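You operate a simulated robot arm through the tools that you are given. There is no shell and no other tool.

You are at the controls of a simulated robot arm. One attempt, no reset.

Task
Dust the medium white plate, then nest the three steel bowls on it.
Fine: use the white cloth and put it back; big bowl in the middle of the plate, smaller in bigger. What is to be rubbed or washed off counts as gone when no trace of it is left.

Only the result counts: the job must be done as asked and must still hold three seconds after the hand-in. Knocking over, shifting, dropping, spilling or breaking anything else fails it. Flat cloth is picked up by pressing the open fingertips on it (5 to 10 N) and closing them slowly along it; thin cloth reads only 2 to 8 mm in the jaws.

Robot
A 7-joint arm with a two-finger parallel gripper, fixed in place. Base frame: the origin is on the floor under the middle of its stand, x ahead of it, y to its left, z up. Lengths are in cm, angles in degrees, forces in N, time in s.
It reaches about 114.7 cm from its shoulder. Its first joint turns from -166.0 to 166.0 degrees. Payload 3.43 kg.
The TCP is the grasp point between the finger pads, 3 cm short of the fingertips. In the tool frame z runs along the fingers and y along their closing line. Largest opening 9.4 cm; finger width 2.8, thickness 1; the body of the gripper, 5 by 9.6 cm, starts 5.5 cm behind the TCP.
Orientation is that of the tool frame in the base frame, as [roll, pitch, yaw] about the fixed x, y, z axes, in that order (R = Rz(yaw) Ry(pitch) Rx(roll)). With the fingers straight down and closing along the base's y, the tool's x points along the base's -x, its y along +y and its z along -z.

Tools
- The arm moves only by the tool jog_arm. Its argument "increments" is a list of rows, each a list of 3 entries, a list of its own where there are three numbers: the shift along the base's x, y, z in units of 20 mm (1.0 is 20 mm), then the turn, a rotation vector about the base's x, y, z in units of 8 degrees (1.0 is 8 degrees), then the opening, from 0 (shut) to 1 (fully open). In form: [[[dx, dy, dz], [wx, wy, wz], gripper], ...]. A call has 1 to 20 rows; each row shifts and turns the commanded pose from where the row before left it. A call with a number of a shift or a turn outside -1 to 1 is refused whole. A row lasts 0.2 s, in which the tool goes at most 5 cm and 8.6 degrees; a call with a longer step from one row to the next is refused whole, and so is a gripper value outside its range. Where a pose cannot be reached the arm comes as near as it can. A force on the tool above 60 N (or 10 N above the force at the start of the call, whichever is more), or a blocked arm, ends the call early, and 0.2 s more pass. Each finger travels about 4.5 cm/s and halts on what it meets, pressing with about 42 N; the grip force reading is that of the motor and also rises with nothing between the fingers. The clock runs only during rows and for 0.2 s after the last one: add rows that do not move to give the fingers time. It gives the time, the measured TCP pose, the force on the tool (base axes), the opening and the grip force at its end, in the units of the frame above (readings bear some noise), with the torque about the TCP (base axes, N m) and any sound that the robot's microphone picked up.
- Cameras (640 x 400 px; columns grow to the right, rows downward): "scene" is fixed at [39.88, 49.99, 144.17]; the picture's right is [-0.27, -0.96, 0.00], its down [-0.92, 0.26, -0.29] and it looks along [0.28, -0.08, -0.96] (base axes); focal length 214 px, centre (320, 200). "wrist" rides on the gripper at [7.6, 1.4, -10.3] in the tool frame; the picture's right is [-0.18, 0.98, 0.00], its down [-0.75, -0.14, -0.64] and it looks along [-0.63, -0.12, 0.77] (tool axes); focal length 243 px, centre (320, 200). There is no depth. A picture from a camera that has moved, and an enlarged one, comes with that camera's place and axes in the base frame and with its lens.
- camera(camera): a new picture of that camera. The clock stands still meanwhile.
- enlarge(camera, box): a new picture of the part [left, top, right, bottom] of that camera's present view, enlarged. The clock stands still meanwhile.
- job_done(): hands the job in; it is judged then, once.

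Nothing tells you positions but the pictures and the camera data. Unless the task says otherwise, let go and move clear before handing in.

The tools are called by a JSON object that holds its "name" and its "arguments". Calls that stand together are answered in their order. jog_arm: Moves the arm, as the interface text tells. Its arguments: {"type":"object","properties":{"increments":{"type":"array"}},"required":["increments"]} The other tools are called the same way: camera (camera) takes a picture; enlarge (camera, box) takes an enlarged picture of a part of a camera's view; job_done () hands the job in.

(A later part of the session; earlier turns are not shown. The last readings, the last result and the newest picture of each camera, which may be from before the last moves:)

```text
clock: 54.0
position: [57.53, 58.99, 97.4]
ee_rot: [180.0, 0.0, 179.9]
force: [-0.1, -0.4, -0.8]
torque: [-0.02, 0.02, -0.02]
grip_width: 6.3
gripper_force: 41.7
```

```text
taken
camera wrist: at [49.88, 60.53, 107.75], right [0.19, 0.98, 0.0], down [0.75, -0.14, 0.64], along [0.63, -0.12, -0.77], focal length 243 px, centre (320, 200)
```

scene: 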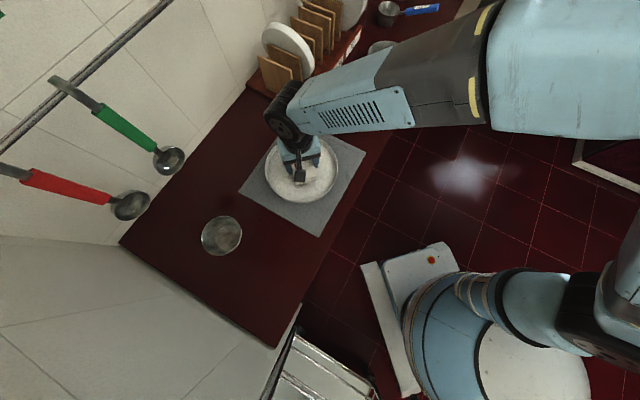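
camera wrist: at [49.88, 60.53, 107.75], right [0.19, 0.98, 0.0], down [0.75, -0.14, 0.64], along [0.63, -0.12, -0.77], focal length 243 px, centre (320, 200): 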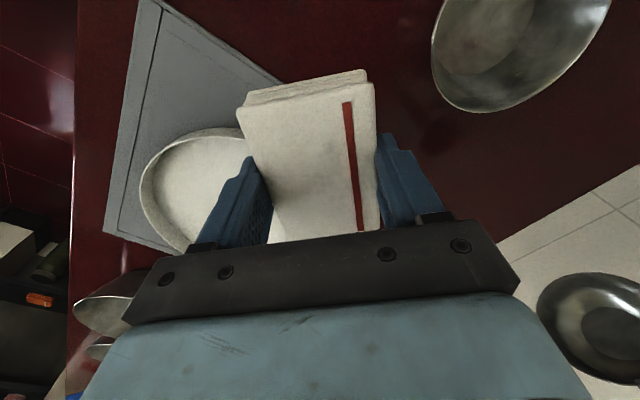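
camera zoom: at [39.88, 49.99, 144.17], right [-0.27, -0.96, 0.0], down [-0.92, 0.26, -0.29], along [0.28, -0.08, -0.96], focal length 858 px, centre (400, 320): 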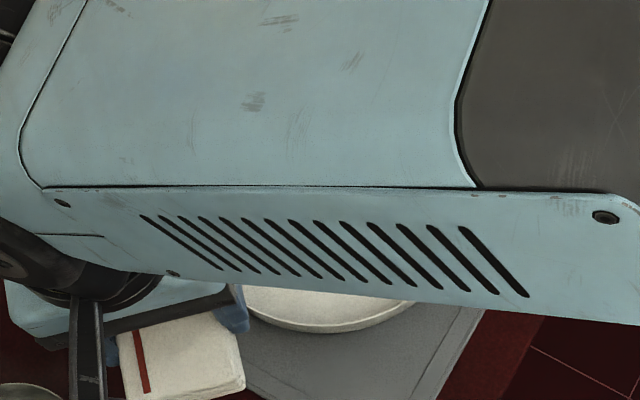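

The arm hides the plate from the scene camera here. I'll turn back to the counter-aligned heading, which gave a good wrist view of the plate before.

{"name": "jog_arm", "arguments": {"increments": [[[0, 0, 0.4], [0, 0, 0.9375], 0.6], [[0, 0, 0.4], [0, 0, 0.9375], 0.6], [[0, 0, 0.4], [0, 0, 0.9375], 0.6], [[0, 0, 0.4], [0, 0, 0.9375], 0.6], [[0, 0, 0.4], [0, 0, 0.9375], 0.6], [[0, 0, 0.4], [0, 0, 0.9375], 0.6], [[0, 0, 0], [0, 0, 0], 0.6]]}}

{"name": "camera", "arguments": {"camera": "wrist"}}

{"name": "enlarge", "arguments": {"camera": "wrist", "box": [40, 0, 300, 210]}}

```text
clock: 55.6
position: [57.57, 59.04, 102.37]
ee_rot: [180.0, -0.1, -135.0]
force: [0.7, 0.6, -0.6]
torque: [0.01, -0.02, -0.01]
grip_width: 6.28
gripper_force: 42.3
```

```text
taken
camera wrist: at [51.04, 54.69, 112.65], right [-0.56, 0.83, 0.0], down [0.63, 0.43, 0.64], along [0.53, 0.36, -0.77], focal length 243 px, centre (320, 200)
```

wrist: 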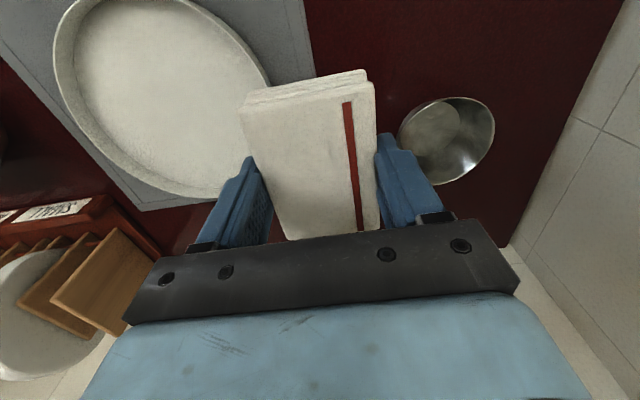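

```text
1.90 times, centred on (170, 105) of wrist
camera zoom: at [51.04, 54.69, 112.65], right [-0.56, 0.83, 0.0], down [0.63, 0.43, 0.64], along [0.53, 0.36, -0.77], focal length 462 px, centre (606, 381)
```

zoom: 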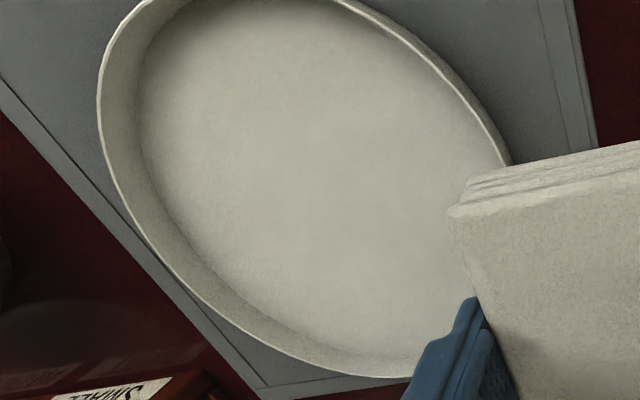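

The plate looks clean. I'll check closely for faint remains.

{"name": "enlarge", "arguments": {"camera": "wrist", "box": [60, 0, 180, 100]}}

{"name": "enlarge", "arguments": {"camera": "wrist", "box": [140, 0, 260, 100]}}

{"name": "enlarge", "arguments": {"camera": "wrist", "box": [120, 90, 250, 200]}}

{"name": "enlarge", "arguments": {"camera": "scene", "box": [240, 120, 360, 220]}}

```text
4.00 times, centred on (120, 50) of wrist
camera zoom: at [51.04, 54.69, 112.65], right [-0.56, 0.83, 0.0], down [0.63, 0.43, 0.64], along [0.53, 0.36, -0.77], focal length 970 px, centre (1120, 800)
```

zoom: 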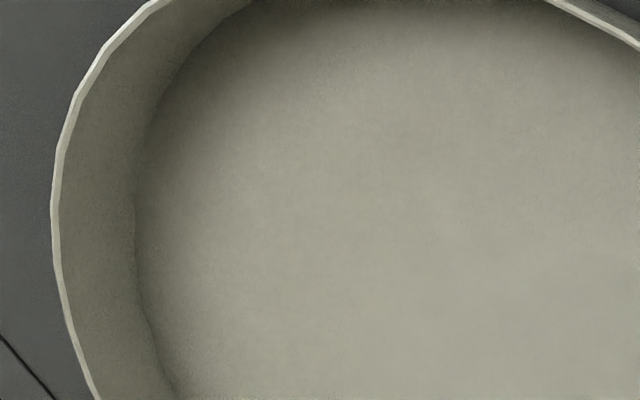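

```text
4.00 times, centred on (200, 50) of wrist
camera zoom: at [51.04, 54.69, 112.65], right [-0.56, 0.83, 0.0], down [0.63, 0.43, 0.64], along [0.53, 0.36, -0.77], focal length 970 px, centre (800, 800)
```

zoom: 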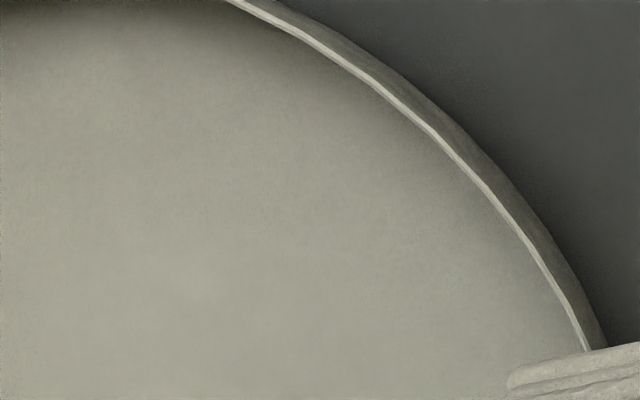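

```text
3.64 times, centred on (185, 145) of wrist
camera zoom: at [51.04, 54.69, 112.65], right [-0.56, 0.83, 0.0], down [0.63, 0.43, 0.64], along [0.53, 0.36, -0.77], focal length 882 px, centre (811, 400)
```

zoom: 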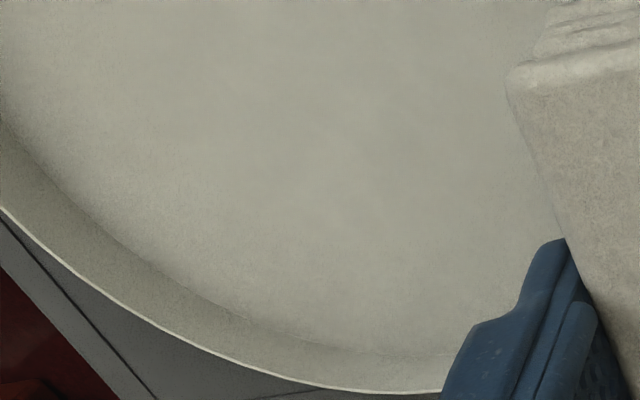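

```text
4.00 times, centred on (300, 170) of scene
camera zoom: at [39.88, 49.99, 144.17], right [-0.27, -0.96, 0.0], down [-0.92, 0.26, -0.29], along [0.28, -0.08, -0.96], focal length 858 px, centre (400, 320)
```

zoom: 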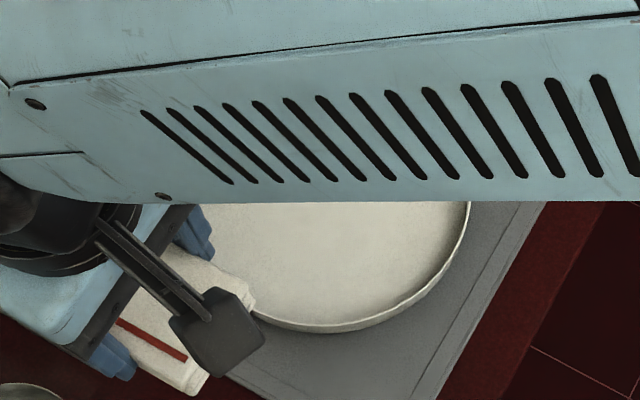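

It looks clean, but I'll do a second, firmer pass in the diagonal direction to be sure nothing is left. Moving back over the plate's centre now.

{"name": "jog_arm", "arguments": {"increments": [[[0.8, -0.9, 0], [0, 0, 0], 0.6], [[0.8, -0.9, 0], [0, 0, 0], 0.6], [[0.8, -0.9, -0.3], [0, 0, 0], 0.6], [[0.8, -0.9, -0.5], [0, 0, 0], 0.6], [[0.8, -0.9, -0.7], [0, 0, 0], 0.6], [[0.8, -0.95, -0.7], [0, 0, 0], 0.6], [[0, 0, -0.8], [0, 0, 0], 0.6], [[0, 0, -0.8], [0, 0, 0], 0.6], [[0, 0, -0.8], [0, 0, 0], 0.6], [[0, 0, -0.8], [0, 0, 0], 0.6], [[0, 0, -0.4], [0, 0, 0], 0.6], [[0, 0, 0], [0, 0, 0], 0.6]]}}

```text
clock: 58.2
position: [67.08, 48.14, 90.72]
ee_rot: [180.0, 0.0, -135.1]
force: [-0.3, 0.6, -1.0]
torque: [0.02, 0.0, -0.01]
grip_width: 6.26
gripper_force: 41.7
```

{"name": "jog_arm", "arguments": {"increments": [[[0, 0, -0.2], [0, 0, 0], 0.6], [[0, 0, -0.2], [0, 0, 0], 0.6], [[0, 0, -0.1], [0, 0, 0], 0.6], [[0, 0, 0], [0, 0, 0], 0.6]]}}

```text
clock: 59.2
position: [67.19, 48.14, 89.69]
ee_rot: [180.0, -0.1, -135.1]
force: [-0.1, -0.1, -0.4]
torque: [0.01, 0.04, 0.01]
grip_width: 6.28
gripper_force: 41.9
```

{"name": "jog_arm", "arguments": {"increments": [[[0, 0, -0.06], [0, 0, 0], 0.6], [[0, 0, 0], [0, 0, 0], 0.6]]}}

```text
clock: 59.8
position: [67.12, 48.1, 89.68]
ee_rot: [180.0, 0.0, -135.1]
force: [0.0, -0.4, 0.0]
torque: [-0.01, -0.02, -0.02]
grip_width: 6.27
gripper_force: 42.1
```

{"name": "jog_arm", "arguments": {"increments": [[[0, 0, -0.05], [0, 0, 0], 0.6], [[0, 0, 0], [0, 0, 0], 0.6]]}}

```text
clock: 60.4
position: [67.17, 48.1, 89.7]
ee_rot: [180.0, 0.0, -135.0]
force: [-2.6, -0.3, 7.3]
torque: [-0.11, 0.13, 0.03]
grip_width: 6.26
gripper_force: 41.7
```

Contact is at 7 N. I'll press slightly more and stroke diagonally across the whole dusty region.

{"name": "jog_arm", "arguments": {"increments": [[[0.28, -0.28, -0.02], [0, 0, 0], 0.6], [[0.28, -0.28, 0], [0, 0, 0], 0.6], [[0.28, -0.28, 0], [0, 0, 0], 0.6], [[0.28, -0.28, 0], [0, 0, 0], 0.6], [[-0.3, 0.3, 0], [0, 0, 0], 0.6], [[-0.3, 0.3, 0], [0, 0, 0], 0.6], [[-0.3, 0.3, 0], [0, 0, 0], 0.6], [[-0.3, 0.3, 0], [0, 0, 0], 0.6], [[-0.3, 0.3, 0], [0, 0, 0], 0.6], [[-0.3, 0.3, 0], [0, 0, 0], 0.6], [[-0.3, 0.3, 0], [0, 0, 0], 0.6], [[0.26, 0.26, 0], [0, 0, 0], 0.6], [[0.26, 0.26, 0], [0, 0, 0], 0.6], [[0.3, -0.3, 0], [0, 0, 0], 0.6], [[0.3, -0.3, 0], [0, 0, 0], 0.6], [[0.3, -0.3, 0], [0, 0, 0], 0.6], [[0.3, -0.3, 0], [0, 0, 0], 0.6], [[0.3, -0.3, 0], [0, 0, 0], 0.6], [[0.3, -0.3, 0], [0, 0, 0], 0.6], [[0.3, -0.3, 0], [0, 0, 0], 0.6]]}}

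```text
clock: 64.6
position: [70.47, 46.94, 89.53]
ee_rot: [179.9, 0.0, -135.1]
force: [-2.2, 2.0, 7.7]
torque: [0.13, 0.02, 0.01]
grip_width: 6.28
gripper_force: 42.2
```

The pressure is holding at about 8 N. Now the last lane on the other side and back.

{"name": "jog_arm", "arguments": {"increments": [[[-0.26, -0.26, 0], [0, 0, 0], 0.6], [[-0.26, -0.26, 0], [0, 0, 0], 0.6], [[-0.26, -0.26, 0], [0, 0, 0], 0.6], [[-0.26, -0.26, 0], [0, 0, 0], 0.6], [[-0.3, 0.3, 0], [0, 0, 0], 0.6], [[-0.3, 0.3, 0], [0, 0, 0], 0.6], [[-0.3, 0.3, 0], [0, 0, 0], 0.6], [[-0.3, 0.3, 0], [0, 0, 0], 0.6], [[-0.3, 0.3, 0], [0, 0, 0], 0.6], [[-0.3, 0.3, 0], [0, 0, 0], 0.6], [[-0.3, 0.3, 0], [0, 0, 0], 0.6], [[0.26, 0.26, 0], [0, 0, 0], 0.6], [[0.26, 0.26, 0], [0, 0, 0], 0.6], [[0.26, 0.26, 0], [0, 0, 0], 0.6], [[0.26, 0.26, 0], [0, 0, 0], 0.6], [[-0.2, -0.2, 0], [0, 0, 0], 0.6], [[0.1, -0.4, 0], [0, 0, 0], 0.6], [[0, -0.3, 0], [0, 0, 0], 0.6], [[0, 0, 0], [0, 0, 0], 0.6]]}}

```text
clock: 68.6
position: [66.02, 49.29, 89.54]
ee_rot: [-180.0, 0.0, -135.1]
force: [-0.5, 4.0, 10.9]
torque: [0.23, -0.06, 0.08]
grip_width: 6.29
gripper_force: 42.3
```

The second pass is done with steady 8–11 N contact. I'll lift off and carry the cloth back above its original spot at (37.3, 64.9).

{"name": "jog_arm", "arguments": {"increments": [[[0, 0, 0.5], [0, 0, 0], 0.6], [[0, 0, 1], [0, 0, 0], 0.6], [[0, 0, 1], [0, 0, 0], 0.6], [[0, 0, 1], [0, 0, 0], 0.6], [[-0.9, 0.49, 1], [0, 0, 0], 0.6], [[-0.9, 0.49, 0.7], [0, 0, 0], 0.6], [[-0.9, 0.49, 0], [0, 0, 0], 0.6], [[-0.9, 0.49, 0], [0, 0, 0], 0.6], [[-0.9, 0.49, 0], [0, 0, 0], 0.6], [[-0.9, 0.49, 0], [0, 0, 0], 0.6], [[-0.9, 0.49, 0], [0, 0, 0], 0.6], [[-0.9, 0.49, 0], [0, 0, 0], 0.6], [[-0.9, 0.49, 0], [0, 0, 0], 0.6], [[-0.9, 0.49, 0], [0, 0, 0], 0.6], [[-0.9, 0.49, 0], [0, 0, 0], 0.6], [[-0.9, 0.49, 0], [0, 0, 0], 0.6], [[-0.9, 0.49, 0], [0, 0, 0], 0.6], [[-0.9, 0.49, 0], [0, 0, 0], 0.6], [[-0.9, 0.49, 0], [0, 0, 0], 0.6], [[-0.85, 0.46, 0], [0, 0, 0], 0.6]]}}

{"name": "enlarge", "arguments": {"camera": "scene", "box": [240, 120, 360, 220]}}

{"name": "camera", "arguments": {"camera": "scene"}}

```text
clock: 72.8
position: [37.25, 64.93, 99.93]
ee_rot: [180.0, 0.1, -135.1]
force: [0.2, -0.5, 0.4]
torque: [0.0, 0.01, -0.01]
grip_width: 6.3
gripper_force: 42.4
```

```text
4.00 times, centred on (300, 170) of scene
camera zoom: at [39.88, 49.99, 144.17], right [-0.27, -0.96, 0.0], down [-0.92, 0.26, -0.29], along [0.28, -0.08, -0.96], focal length 858 px, centre (400, 320)
```

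zoom: 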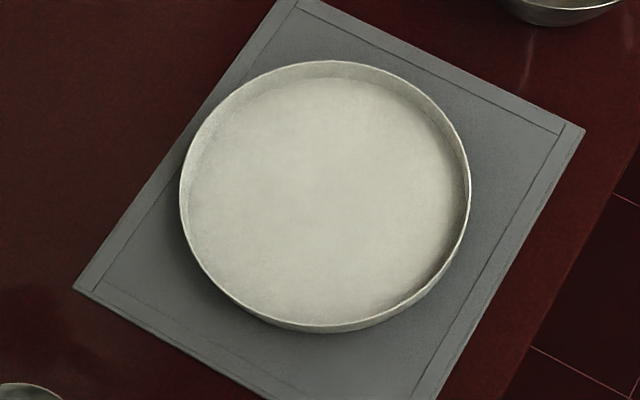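

```text
taken
```

scene: 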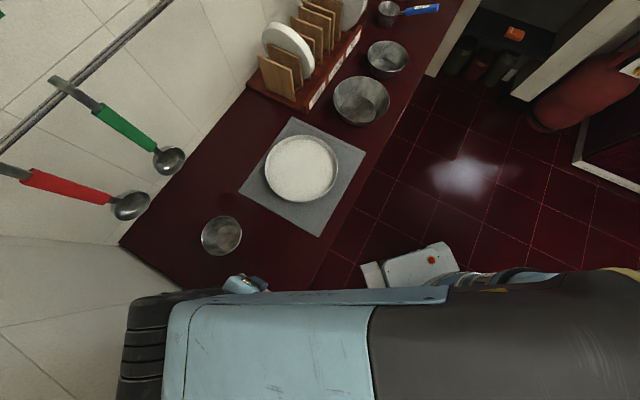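

The plate looks spotless from above. One closer look before I set the cloth down.

{"name": "enlarge", "arguments": {"camera": "scene", "box": [265, 137, 340, 184]}}

{"name": "enlarge", "arguments": {"camera": "scene", "box": [265, 160, 340, 207]}}

{"name": "jog_arm", "arguments": {"increments": [[[0, 0, -0.9], [0, 0, 0], 0.6], [[0, 0, -0.9], [0, 0, 0], 0.6], [[0, 0, -0.9], [0, 0, 0], 0.6], [[0, 0, -0.9], [0, 0, 0], 0.6], [[0, 0, -0.8], [0, 0, 0], 0.6], [[0, 0, -0.5], [0, 0, 0], 0.6], [[0, 0, -0.2], [0, 0, 0], 0.6], [[0.03, 0, 0], [0, 0, 0], 0.6]]}}

```text
8.51 times, centred on (302, 160) of scene
camera zoom: at [39.88, 49.99, 144.17], right [-0.27, -0.96, 0.0], down [-0.92, 0.26, -0.29], along [0.28, -0.08, -0.96], focal length 1825 px, centre (469, 536)
```

zoom: 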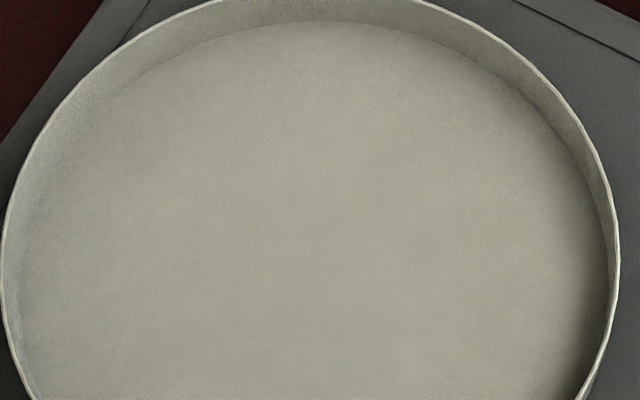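

```text
8.51 times, centred on (302, 184) of scene
camera zoom: at [39.88, 49.99, 144.17], right [-0.27, -0.96, 0.0], down [-0.92, 0.26, -0.29], along [0.28, -0.08, -0.96], focal length 1825 px, centre (469, 340)
```

zoom: 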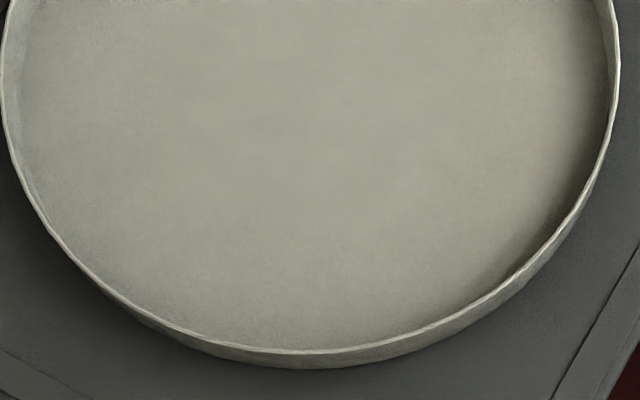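

```text
clock: 74.6
position: [37.39, 64.98, 89.62]
ee_rot: [-180.0, 0.1, -135.1]
force: [-0.7, 0.0, -1.8]
torque: [-0.02, 0.02, -0.01]
grip_width: 6.28
gripper_force: 41.8
```

The plate is clean everywhere. Now I'll set the pad down onto the counter gently.

{"name": "jog_arm", "arguments": {"increments": [[[0, 0, -0.2], [0, 0, 0], 0.6], [[0, 0, -0.1], [0, 0, 0], 0.6], [[0, 0, -0.08], [0, 0, 0], 0.6], [[0, 0, 0], [0, 0, 0], 0.6]]}}

```text
clock: 75.6
position: [37.41, 64.92, 88.99]
ee_rot: [180.0, 0.0, -135.1]
force: [-0.1, 0.0, -0.9]
torque: [0.0, 0.04, 0.04]
grip_width: 6.28
gripper_force: 41.7
```

{"name": "jog_arm", "arguments": {"increments": [[[0, 0, -0.06], [0, 0, 0], 0.6], [[0, 0, -0.04], [0, 0, 0], 0.6], [[0, 0, 0], [0, 0, 0], 0.6]]}}

```text
clock: 76.4
position: [37.53, 65.02, 88.75]
ee_rot: [180.0, -0.1, -135.2]
force: [-0.7, 0.0, 0.5]
torque: [-0.01, -0.01, -0.01]
grip_width: 6.28
gripper_force: 42.4
```

{"name": "jog_arm", "arguments": {"increments": [[[0, 0, -0.05], [0, 0, 0], 0.6], [[0, 0, 0], [0, 0, 0], 0.6]]}}

```text
clock: 77.0
position: [37.31, 65.05, 88.58]
ee_rot: [-179.9, 0.1, -135.1]
force: [0.8, 0.9, -0.1]
torque: [-0.04, -0.02, 0.0]
grip_width: 6.23
gripper_force: 41.7
```

{"name": "jog_arm", "arguments": {"increments": [[[0, 0, -0.04], [0, 0, 0], 0.6], [[0, 0, 0], [0, 0, 0], 0.6]]}}

```text
clock: 77.6
position: [37.41, 65.08, 88.52]
ee_rot: [-179.9, 0.0, -135.1]
force: [0.7, -0.1, -0.1]
torque: [0.0, 0.0, 0.01]
grip_width: 6.3
gripper_force: 42.1
```

{"name": "jog_arm", "arguments": {"increments": [[[0, 0, -0.04], [0, 0, 0], 0.6], [[0, 0, 0], [0, 0, 0], 0.6]]}}

```text
clock: 78.2
position: [37.42, 65.02, 88.59]
ee_rot: [179.9, 0.0, -135.0]
force: [-0.4, -0.8, 7.7]
torque: [-0.12, 0.02, 0.03]
grip_width: 6.25
gripper_force: 41.6
```

The pad is down with light contact. I'll open the fingers and rise straight up.

{"name": "jog_arm", "arguments": {"increments": [[[0, 0, 0], [0, 0, 0], 0.7], [[0, 0, 0], [0, 0, 0], 0.8], [[0, 0, 0], [0, 0, 0], 0.9], [[0, 0, 0], [0, 0, 0], 0.95], [[0, 0, 0.3], [0, 0, 0], 0.95], [[0, 0, 0.8], [0, 0, 0], 0.95], [[0, 0, 0.9], [0, 0, 0], 0.95], [[0, 0, 0.9], [0, 0, 0], 0.95], [[0, 0, 0.9], [0, 0, 0], 0.95], [[0, 0, 0.9], [0, 0, 0], 0.95], [[0, 0, 0.9], [0, 0, 0], 0.95], [[0, 0, 0.9], [0, 0, 0], 0.95]]}}

{"name": "camera", "arguments": {"camera": "wrist"}}

{"name": "camera", "arguments": {"camera": "scene"}}

```text
clock: 80.8
position: [37.41, 64.9, 101.42]
ee_rot: [-180.0, 0.0, -135.0]
force: [0.2, 0.7, -0.5]
torque: [-0.03, -0.03, -0.02]
grip_width: 8.91
gripper_force: 0.1
```

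```text
taken
camera wrist: at [30.92, 60.65, 111.76], right [-0.56, 0.83, 0.0], down [0.63, 0.43, 0.64], along [0.53, 0.36, -0.77], focal length 243 px, centre (320, 200)
```

wrist: 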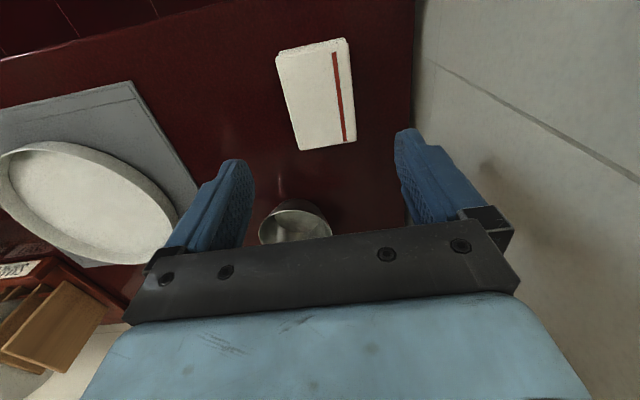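

```text
taken
```

scene: 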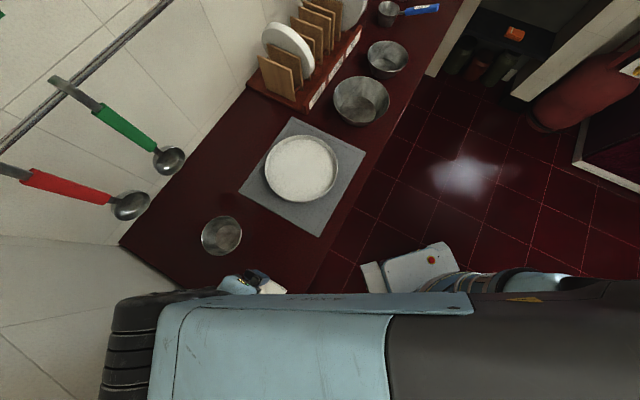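

The cloth is back in its place and the plate is clean. Next are the bowls: I'll turn the gripper 90° and move over to the big bowl for a close look.

{"name": "jog_arm", "arguments": {"increments": [[[0.5, -0.5, 0.6], [0, 0, -0.625], 0.95], [[0.96, -0.97, 0.6], [0, 0, -0.625], 0.95], [[0.96, -0.97, 0.6], [0, 0, -0.625], 0.95], [[0.96, -0.97, 0.6], [0, 0, -0.625], 0.95], [[0.96, -0.97, 0.6], [0, 0, -0.625], 0.95], [[0.96, -0.97, 0.6], [0, 0, -0.625], 0.95], [[0.96, -0.97, 0.6], [0, 0, -0.625], 0.95], [[0.96, -0.97, 0], [0, 0, -0.625], 0.95], [[0.96, -0.97, 0], [0, 0, -0.625], 0.95], [[0.96, -0.97, 0], [0, 0, -0.625], 0.95], [[0.96, -0.97, 0], [0, 0, -0.625], 0.95], [[0.96, -0.97, 0], [0, 0, -0.625], 0.95], [[0.96, -0.97, 0], [0, 0, -0.625], 0.95], [[0.96, -0.97, 0], [0, 0, -0.625], 0.95], [[0.96, -0.97, 0], [0, 0, -0.625], 0.95], [[0.96, -0.97, 0], [0, 0, -0.625], 0.95], [[0.96, -0.97, 0], [0, 0, -0.625], 0.95], [[0.96, -0.97, 0], [0, 0, -0.625], 0.95], [[0, 0, 0], [0, 0, 0], 0.95]]}}

{"name": "camera", "arguments": {"camera": "wrist"}}

{"name": "camera", "arguments": {"camera": "scene"}}

```text
clock: 84.8
position: [71.22, 30.95, 109.96]
ee_rot: [-180.0, 0.1, 134.9]
force: [0.0, 0.2, 0.5]
torque: [0.01, -0.01, 0.01]
grip_width: 8.94
gripper_force: 0.0
```

```text
taken
camera wrist: at [66.66, 37.45, 120.17], right [0.83, 0.56, 0.0], down [0.43, -0.63, 0.64], along [0.36, -0.53, -0.77], focal length 243 px, centre (320, 200)
```

wrist: 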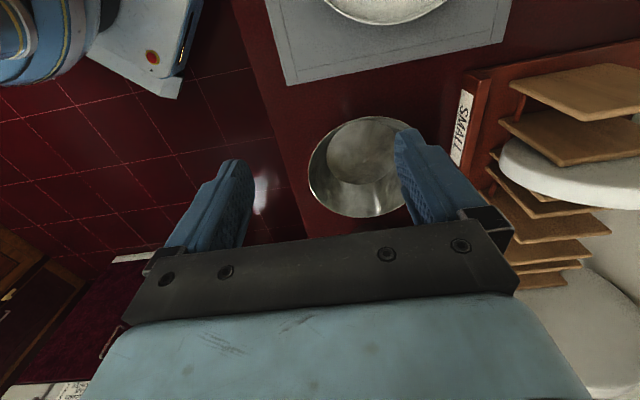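

```text
taken
```

scene: 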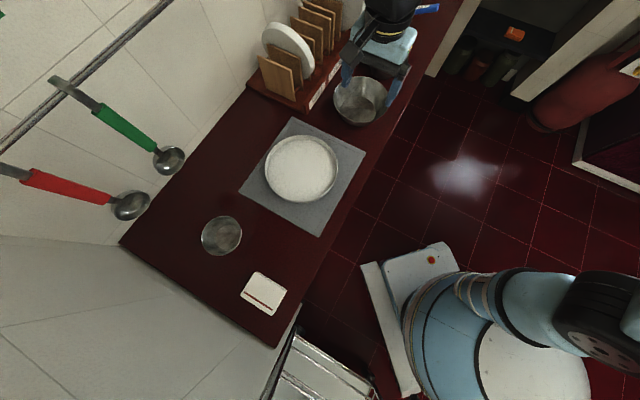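

The cloth lies where it started. The big bowl is partly hidden by a finger, so I'll shift so that it shows between the fingers.

{"name": "jog_arm", "arguments": {"increments": [[[0.6, 0.4, 0], [0, 0, 0], 0.95], [[0.6, 0.4, 0], [0, 0, 0], 0.95], [[0.6, 0.4, 0], [0, 0, 0], 0.95], [[0, 0, 0], [0, 0, 0], 0.95]]}}

{"name": "enlarge", "arguments": {"camera": "wrist", "box": [240, 90, 416, 226]}}

{"name": "enlarge", "arguments": {"camera": "scene", "box": [310, 30, 430, 130]}}

```text
clock: 85.8
position: [74.56, 33.34, 109.97]
ee_rot: [-179.9, 0.0, 134.9]
force: [-0.4, 0.1, 0.4]
torque: [0.0, 0.01, -0.02]
grip_width: 8.91
gripper_force: 0.0
```

```text
2.94 times, centred on (328, 158) of wrist
camera zoom: at [70.2, 39.83, 120.21], right [0.83, 0.56, 0.0], down [0.43, -0.63, 0.64], along [0.36, -0.53, -0.77], focal length 714 px, centre (296, 324)
```

zoom: 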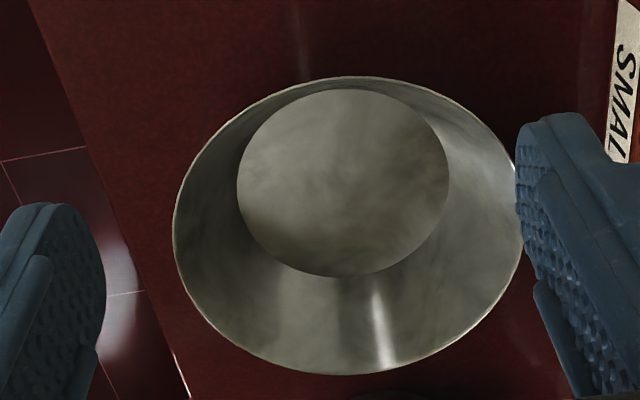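

```text
4.00 times, centred on (370, 80) of scene
camera zoom: at [39.88, 49.99, 144.17], right [-0.27, -0.96, 0.0], down [-0.92, 0.26, -0.29], along [0.28, -0.08, -0.96], focal length 858 px, centre (120, 680)
```

zoom: 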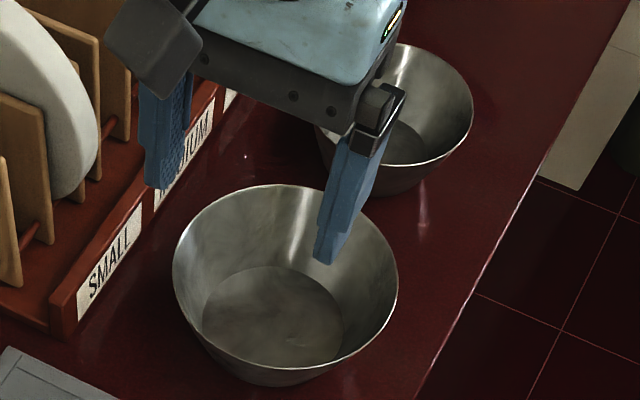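

The big bowl comes out at about (83.4, 25.0), with rim radius 8.7, rim height z ≈ 89.8 and a wall leaning about 31°. I'll pinch the rim on the front side, so I'm tilting the gripper 31° to match the wall and moving to a spot above and outside it.

{"name": "jog_arm", "arguments": {"increments": [[[0, -0.9, 0], [0.685, -0.685, 0], 0.7], [[0, -0.9, 0], [0.685, -0.685, 0], 0.6], [[0, -0.9, 0], [0.685, -0.685, 0], 0.5], [[0, -0.9, 0], [0.685, -0.685, 0], 0.45], [[0, -0.9, 0], [0, 0, 0], 0.45], [[0, -0.9, 0], [0, 0, 0], 0.45], [[0, -0.9, 0], [0, 0, 0], 0.45], [[0, -0.9, 0], [0, 0, 0], 0.45], [[-0.2, -0.9, 0], [0, 0, 0], 0.45], [[0, -0.7, 0], [0, 0, 0], 0.45], [[0, 0, 0], [0, 0, 0], 0.45]]}}

{"name": "camera", "arguments": {"camera": "wrist"}}

{"name": "camera", "arguments": {"camera": "scene"}}

```text
clock: 88.2
position: [74.21, 15.67, 109.96]
ee_rot: [149.0, -0.1, 134.9]
force: [0.0, 0.0, 0.4]
torque: [0.01, 0.01, -0.01]
grip_width: 4.23
gripper_force: 0.1
```

```text
taken
camera wrist: at [65.88, 18.29, 119.52], right [0.73, 0.46, 0.51], down [0.21, -0.85, 0.48], along [0.65, -0.24, -0.72], focal length 243 px, centre (320, 200)
```

wrist: 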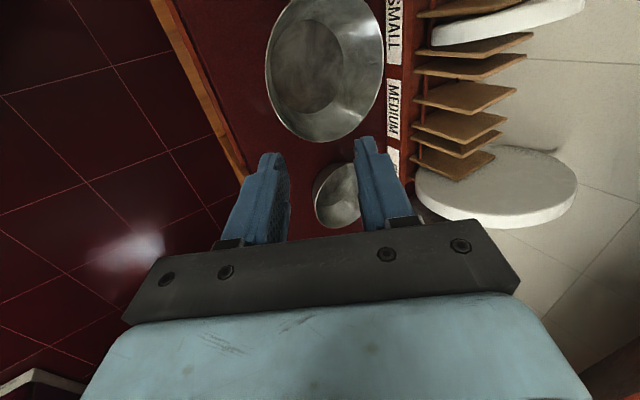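

```text
taken
```

scene: 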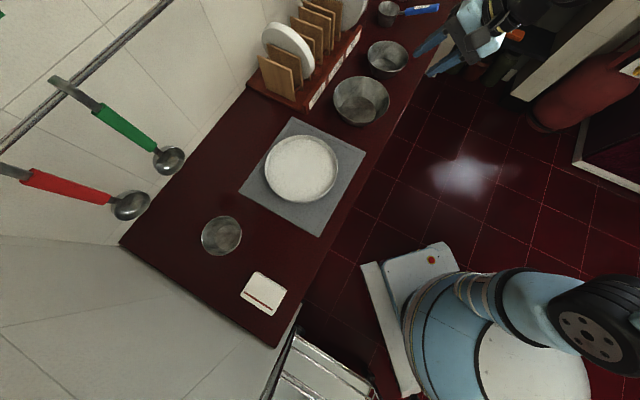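

The tilt is in place and nothing is close by. I'll enlarge the bowls from this new angle to refine their positions.

{"name": "enlarge", "arguments": {"camera": "wrist", "box": [245, 0, 405, 145]}}

{"name": "enlarge", "arguments": {"camera": "scene", "box": [320, 30, 420, 130]}}

```text
2.76 times, centred on (325, 72) of wrist
camera zoom: at [65.88, 18.29, 119.52], right [0.73, 0.46, 0.51], down [0.21, -0.85, 0.48], along [0.65, -0.24, -0.72], focal length 669 px, centre (306, 552)
```

zoom: 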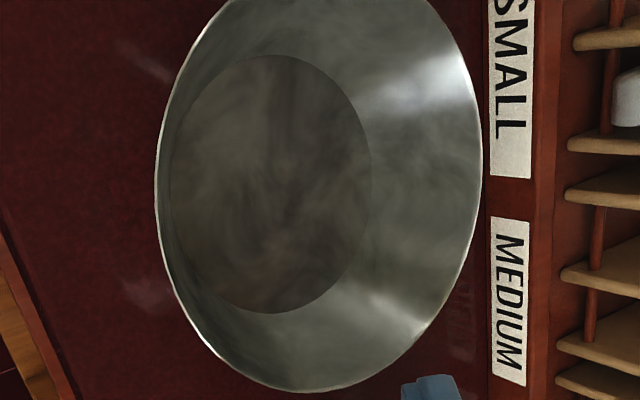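

```text
4.00 times, centred on (370, 80) of scene
camera zoom: at [39.88, 49.99, 144.17], right [-0.27, -0.96, 0.0], down [-0.92, 0.26, -0.29], along [0.28, -0.08, -0.96], focal length 858 px, centre (120, 680)
```

zoom: 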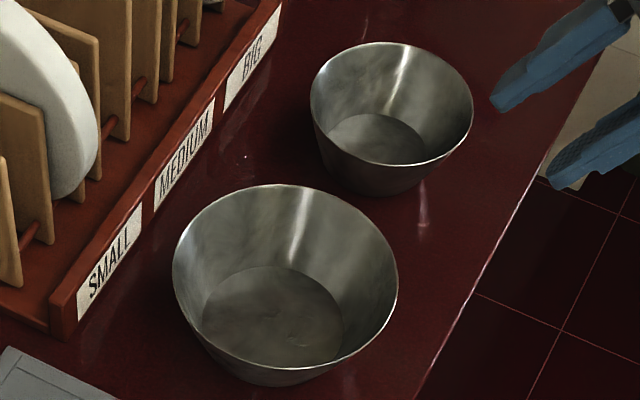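

The refined estimate puts the big bowl's centre at (83.5, 25.1), rim radius 8.75 and rim z ≈ 90. I'll descend to a pre-grasp point 8 cm back along the wall line and look again.

{"name": "jog_arm", "arguments": {"increments": [[[0, 0, -1], [0, 0, 0], 0.45], [[0, 0, -1], [0, 0, 0], 0.45], [[0, 0, -1], [0, 0, 0], 0.45], [[0, 0, -1], [0, 0, 0], 0.45], [[0, 0, -1], [0, 0, 0], 0.45], [[0, 0, -1], [0, 0, 0], 0.45], [[0, 0.05, -0.2], [0, 0, 0], 0.45], [[0, 0, 0], [0, 0, 0], 0.45]]}}

{"name": "camera", "arguments": {"camera": "wrist"}}

{"name": "enlarge", "arguments": {"camera": "scene", "box": [320, 30, 420, 130]}}

```text
clock: 90.0
position: [74.31, 15.88, 97.47]
ee_rot: [149.1, -0.1, 134.9]
force: [0.2, 0.1, -0.1]
torque: [0.02, -0.01, 0.01]
grip_width: 4.25
gripper_force: 0.0
```

```text
taken
camera wrist: at [65.98, 18.46, 107.08], right [0.73, 0.46, 0.51], down [0.21, -0.85, 0.48], along [0.65, -0.24, -0.72], focal length 243 px, centre (320, 200)
```

wrist: 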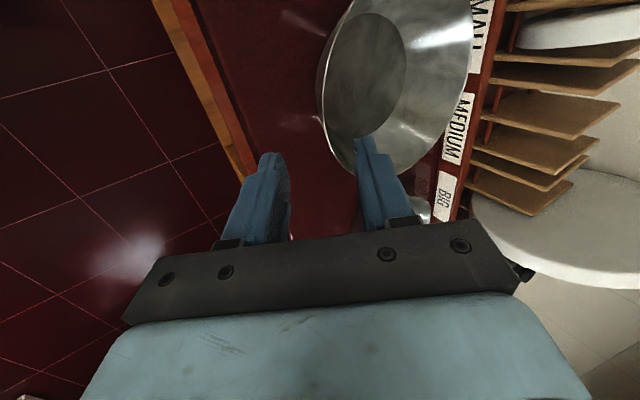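

```text
4.00 times, centred on (370, 80) of scene
camera zoom: at [39.88, 49.99, 144.17], right [-0.27, -0.96, 0.0], down [-0.92, 0.26, -0.29], along [0.28, -0.08, -0.96], focal length 858 px, centre (120, 680)
```

zoom: 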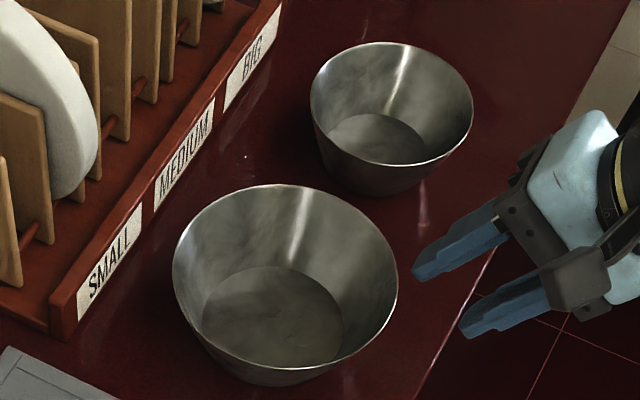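

The rim lines up with the middle of the gripper opening. I'll advance along the wall line most of the way, then check.

{"name": "jog_arm", "arguments": {"increments": [[[0.208, 0.208, -0.49], [0, 0, 0], 0.45], [[0.208, 0.208, -0.49], [0, 0, 0], 0.45], [[0.208, 0.208, -0.49], [0, 0, 0], 0.45], [[0.208, 0.208, -0.49], [0, 0, 0], 0.45], [[0.208, 0.208, -0.49], [0, 0, 0], 0.45], [[0, 0, 0], [0, 0, 0], 0.45]]}}

{"name": "camera", "arguments": {"camera": "wrist"}}

{"name": "enlarge", "arguments": {"camera": "scene", "box": [320, 30, 420, 130]}}

```text
clock: 91.4
position: [76.23, 17.94, 92.48]
ee_rot: [148.9, 0.0, 134.9]
force: [0.2, -0.5, 0.9]
torque: [0.01, 0.01, 0.0]
grip_width: 4.22
gripper_force: 0.1
```

```text
taken
camera wrist: at [67.99, 20.52, 102.04], right [0.73, 0.46, 0.51], down [0.21, -0.85, 0.48], along [0.65, -0.24, -0.72], focal length 243 px, centre (320, 200)
```

wrist: 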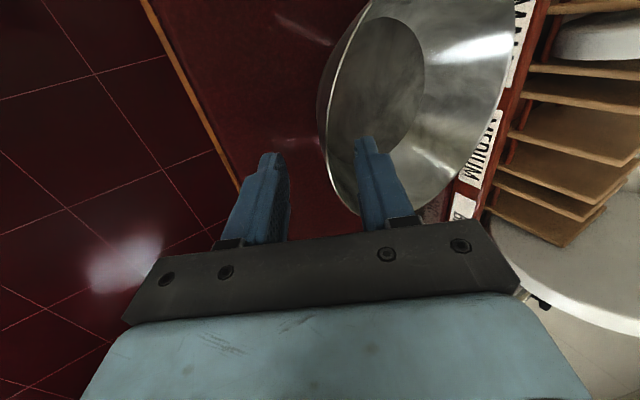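

```text
4.00 times, centred on (370, 80) of scene
camera zoom: at [39.88, 49.99, 144.17], right [-0.27, -0.96, 0.0], down [-0.92, 0.26, -0.29], along [0.28, -0.08, -0.96], focal length 858 px, centre (120, 680)
```

zoom: 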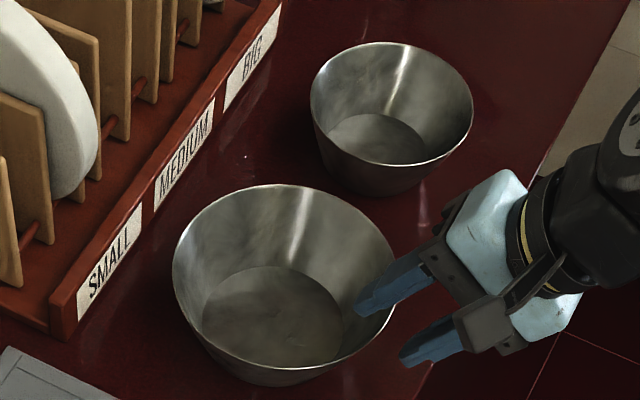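

The inner finger is entering the bowl and the outer one is outside, centred on the rim. I'll go the last 2 cm.

{"name": "jog_arm", "arguments": {"increments": [[[0.133, 0.133, -0.313], [0, 0, 0], 0.45], [[0.133, 0.133, -0.313], [0, 0, 0], 0.45], [[0.133, 0.133, -0.313], [0, 0, 0], 0.45], [[0, 0, 0], [0, 0, 0], 0.45]]}}

{"name": "camera", "arguments": {"camera": "wrist"}}

{"name": "enlarge", "arguments": {"camera": "wrist", "box": [240, 80, 440, 230]}}

{"name": "enlarge", "arguments": {"camera": "scene", "box": [320, 30, 420, 130]}}

```text
clock: 92.4
position: [77.13, 18.79, 90.66]
ee_rot: [148.9, 0.0, 134.9]
force: [0.6, -0.4, -0.2]
torque: [-0.04, 0.02, 0.0]
grip_width: 4.23
gripper_force: 0.0
```

```text
taken
camera wrist: at [68.82, 21.34, 100.23], right [0.73, 0.46, 0.51], down [0.21, -0.85, 0.48], along [0.65, -0.24, -0.72], focal length 243 px, centre (320, 200)
```

wrist: 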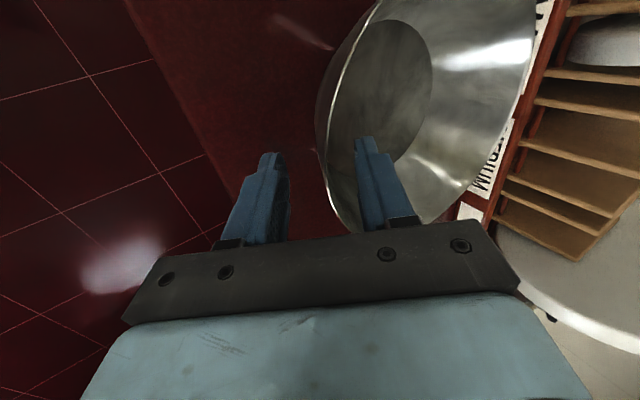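

```text
2.67 times, centred on (340, 155) of wrist
camera zoom: at [68.82, 21.34, 100.23], right [0.73, 0.46, 0.51], down [0.21, -0.85, 0.48], along [0.65, -0.24, -0.72], focal length 647 px, centre (267, 320)
```

zoom: 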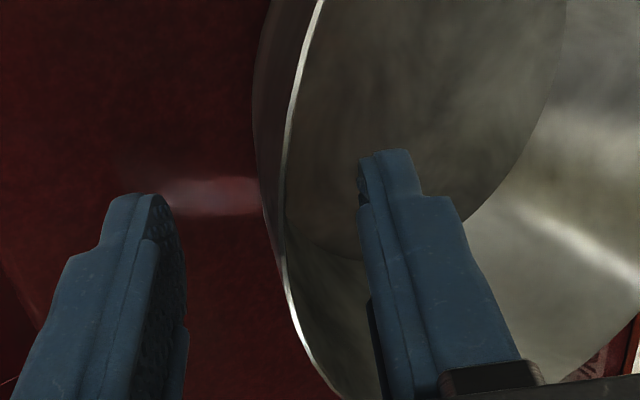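

```text
4.00 times, centred on (370, 80) of scene
camera zoom: at [39.88, 49.99, 144.17], right [-0.27, -0.96, 0.0], down [-0.92, 0.26, -0.29], along [0.28, -0.08, -0.96], focal length 858 px, centre (120, 680)
```

zoom: 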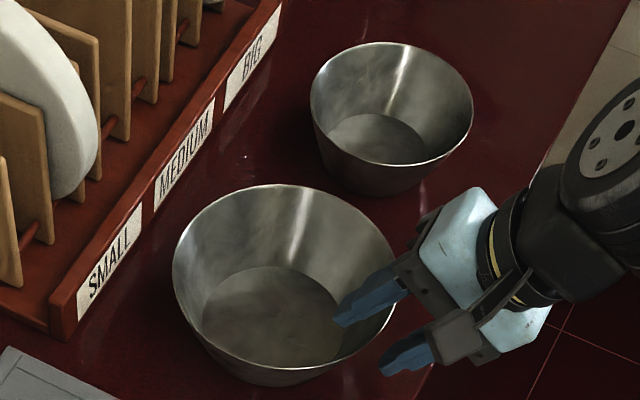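

The wall sits midway between the fingers. I'll close slowly on it.

{"name": "jog_arm", "arguments": {"increments": [[[0, 0, 0], [0, 0, 0], 0.36], [[0, 0, 0], [0, 0, 0], 0.28], [[0, 0, 0], [0, 0, 0], 0.2], [[0, 0, 0], [0, 0, 0], 0.15], [[0, 0, 0], [0, 0, 0], 0.11], [[0, 0, 0], [0, 0, 0], 0.09], [[0, 0, 0], [0, 0, 0], 0.09]]}}

{"name": "enlarge", "arguments": {"camera": "wrist", "box": [240, 80, 440, 230]}}

```text
clock: 94.0
position: [77.11, 18.77, 90.83]
ee_rot: [149.0, -0.1, 134.9]
force: [-0.5, -0.3, -1.6]
torque: [-0.06, 0.08, 0.0]
grip_width: 0.94
gripper_force: 12.2
```

```text
2.67 times, centred on (340, 155) of wrist
camera zoom: at [68.83, 21.33, 100.21], right [0.73, 0.46, 0.51], down [0.21, -0.85, 0.48], along [0.65, -0.24, -0.72], focal length 647 px, centre (267, 320)
```

zoom: 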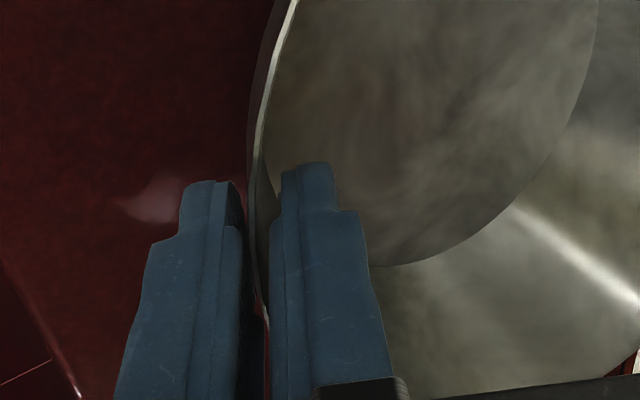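

The grip reads 0.94 cm with 12 N, which is wide for a thin wall, so my tilt may not match it. I'll look closely before going on.

{"name": "enlarge", "arguments": {"camera": "scene", "box": [340, 70, 420, 130]}}

{"name": "enlarge", "arguments": {"camera": "wrist", "box": [280, 110, 380, 190]}}

{"name": "camera", "arguments": {"camera": "wrist"}}

```text
6.67 times, centred on (380, 100) of scene
camera zoom: at [39.88, 49.99, 144.17], right [-0.27, -0.96, 0.0], down [-0.92, 0.26, -0.29], along [0.28, -0.08, -0.96], focal length 1430 px, centre (-80, 867)
```

zoom: 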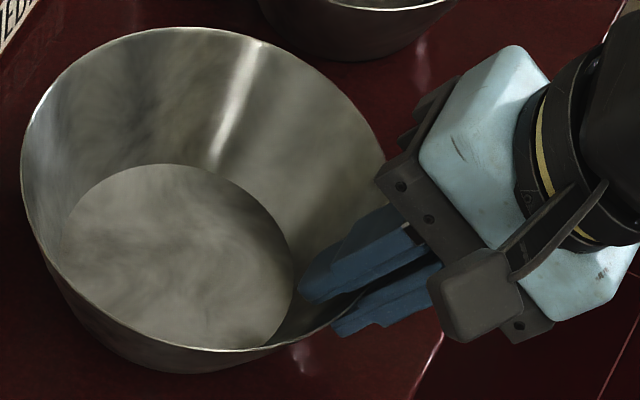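

```text
5.00 times, centred on (330, 150) of wrist
camera zoom: at [68.83, 21.33, 100.21], right [0.73, 0.46, 0.51], down [0.21, -0.85, 0.48], along [0.65, -0.24, -0.72], focal length 1213 px, centre (270, 450)
```

zoom: 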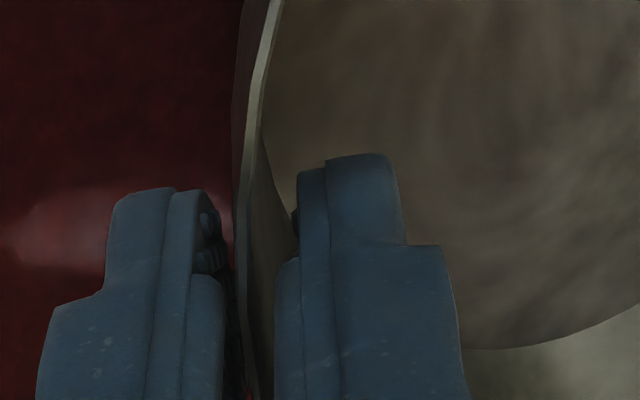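

```text
taken
camera wrist: at [68.83, 21.33, 100.21], right [0.73, 0.46, 0.51], down [0.21, -0.85, 0.48], along [0.65, -0.24, -0.72], focal length 243 px, centre (320, 200)
```

wrist: 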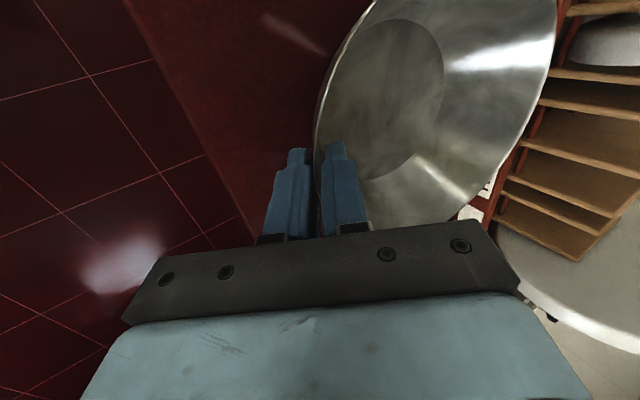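

The wall seems to lean more than my tilt: the contact is at the inner fingertip and near the rim outside. I'll open a little and study the bowl's outer profile before regripping.

{"name": "jog_arm", "arguments": {"increments": [[[0, 0, 0], [0, 0, 0], 0.15], [[0, 0, 0], [0, 0, 0], 0.25], [[0, 0, 0], [0, 0, 0], 0.3], [[-0.03, -0.03, 0], [0, 0, 0], 0.35], [[0, 0, 0], [0, 0, 0], 0.35]]}}

{"name": "enlarge", "arguments": {"camera": "scene", "box": [328, 70, 392, 130]}}

{"name": "enlarge", "arguments": {"camera": "scene", "box": [362, 35, 412, 85]}}

{"name": "enlarge", "arguments": {"camera": "wrist", "box": [240, 80, 440, 230]}}

```text
clock: 95.2
position: [77.12, 18.65, 90.75]
ee_rot: [149.0, -0.1, 135.0]
force: [0.1, 0.1, 0.2]
torque: [-0.02, 0.01, 0.0]
grip_width: 3.29
gripper_force: 0.1
```

```text
6.67 times, centred on (360, 100) of scene
camera zoom: at [39.88, 49.99, 144.17], right [-0.27, -0.96, 0.0], down [-0.92, 0.26, -0.29], along [0.28, -0.08, -0.96], focal length 1430 px, centre (53, 867)
```

zoom: 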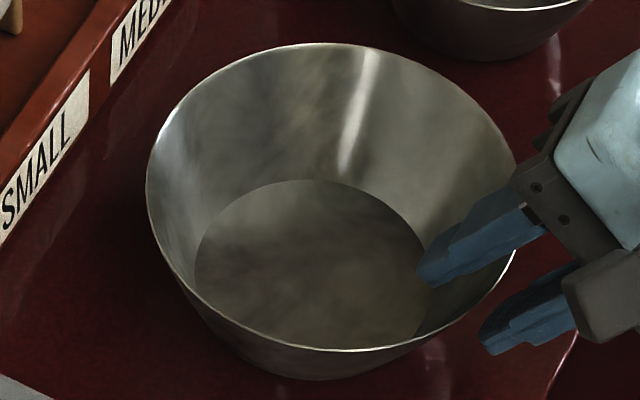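

```text
8.00 times, centred on (387, 60) of scene
camera zoom: at [39.88, 49.99, 144.17], right [-0.27, -0.96, 0.0], down [-0.92, 0.26, -0.29], along [0.28, -0.08, -0.96], focal length 1716 px, centre (-216, 1320)
```

zoom: 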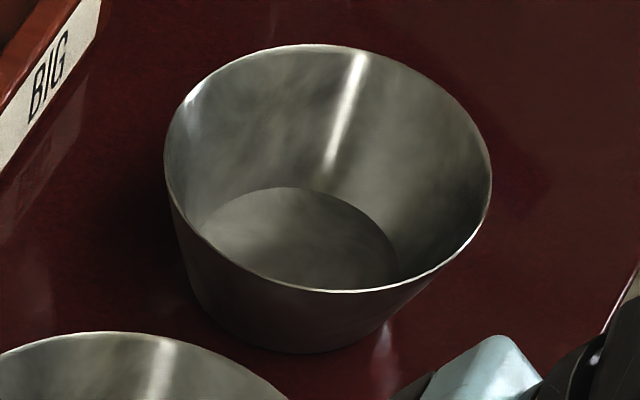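

```text
2.67 times, centred on (340, 155) of wrist
camera zoom: at [68.76, 21.28, 100.23], right [0.73, 0.46, 0.51], down [0.21, -0.85, 0.48], along [0.65, -0.24, -0.72], focal length 647 px, centre (267, 320)
```

zoom: 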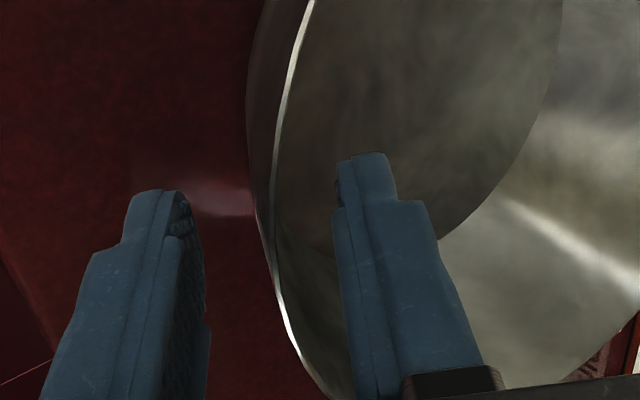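

The scene view gives a wall lean nearer 26° (rim z ≈ 90.7, radius 8.5, base radius 5.8). So I'll reduce the tilt by 5°, back out slightly for less overlap, re-centre and try a light close.

{"name": "jog_arm", "arguments": {"increments": [[[-0.025, -0.025, 0.37], [0, 0, 0], 0.35], [[0, 0, 0], [-0.442, 0.442, 0], 0.35], [[0, 0, 0], [0, 0, 0], 0.25], [[0, 0, 0], [0, 0, 0], 0.18], [[0, 0, 0], [0, 0, 0], 0.13], [[0, 0, 0], [0, 0, 0], 0.1], [[0, 0, 0], [0, 0, 0], 0.1]]}}

{"name": "enlarge", "arguments": {"camera": "wrist", "box": [240, 80, 440, 230]}}

{"name": "enlarge", "arguments": {"camera": "scene", "box": [328, 70, 392, 130]}}

```text
clock: 96.8
position: [77.0, 18.65, 91.53]
ee_rot: [154.0, -0.1, 134.9]
force: [0.4, -0.1, 0.7]
torque: [-0.03, 0.01, 0.0]
grip_width: 0.94
gripper_force: 0.0
```

```text
2.67 times, centred on (340, 155) of wrist
camera zoom: at [69.34, 21.83, 101.34], right [0.76, 0.49, 0.43], down [0.24, -0.82, 0.51], along [0.61, -0.28, -0.74], focal length 647 px, centre (267, 320)
```

zoom: 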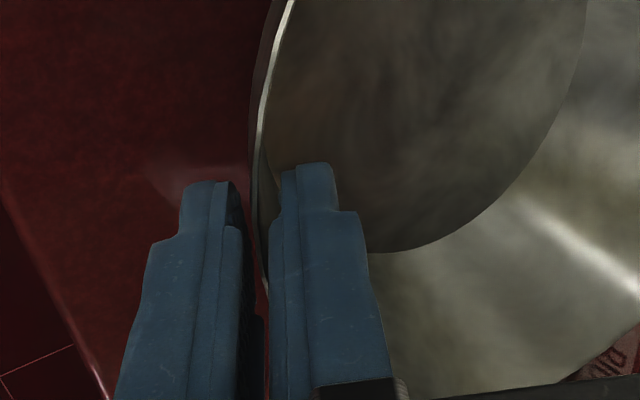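

```text
6.67 times, centred on (360, 100) of scene
camera zoom: at [39.88, 49.99, 144.17], right [-0.27, -0.96, 0.0], down [-0.92, 0.26, -0.29], along [0.28, -0.08, -0.96], focal length 1430 px, centre (53, 867)
```

zoom: 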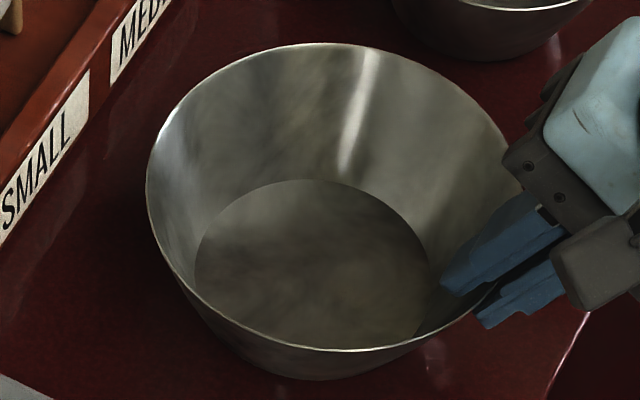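

At 26° there is no contact yet at 0.94 cm, which is better. I'll close further in small steps.

{"name": "jog_arm", "arguments": {"increments": [[[0, 0, 0], [0, 0, 0], 0.08], [[0, 0, 0], [0, 0, 0], 0.065], [[0, 0, 0], [0, 0, 0], 0.05], [[0, 0, 0], [0, 0, 0], 0.05]]}}

```text
clock: 97.8
position: [76.99, 18.68, 91.52]
ee_rot: [154.0, -0.1, 134.9]
force: [-0.2, 0.1, -0.1]
torque: [-0.09, 0.09, -0.04]
grip_width: 0.72
gripper_force: 41.4
```

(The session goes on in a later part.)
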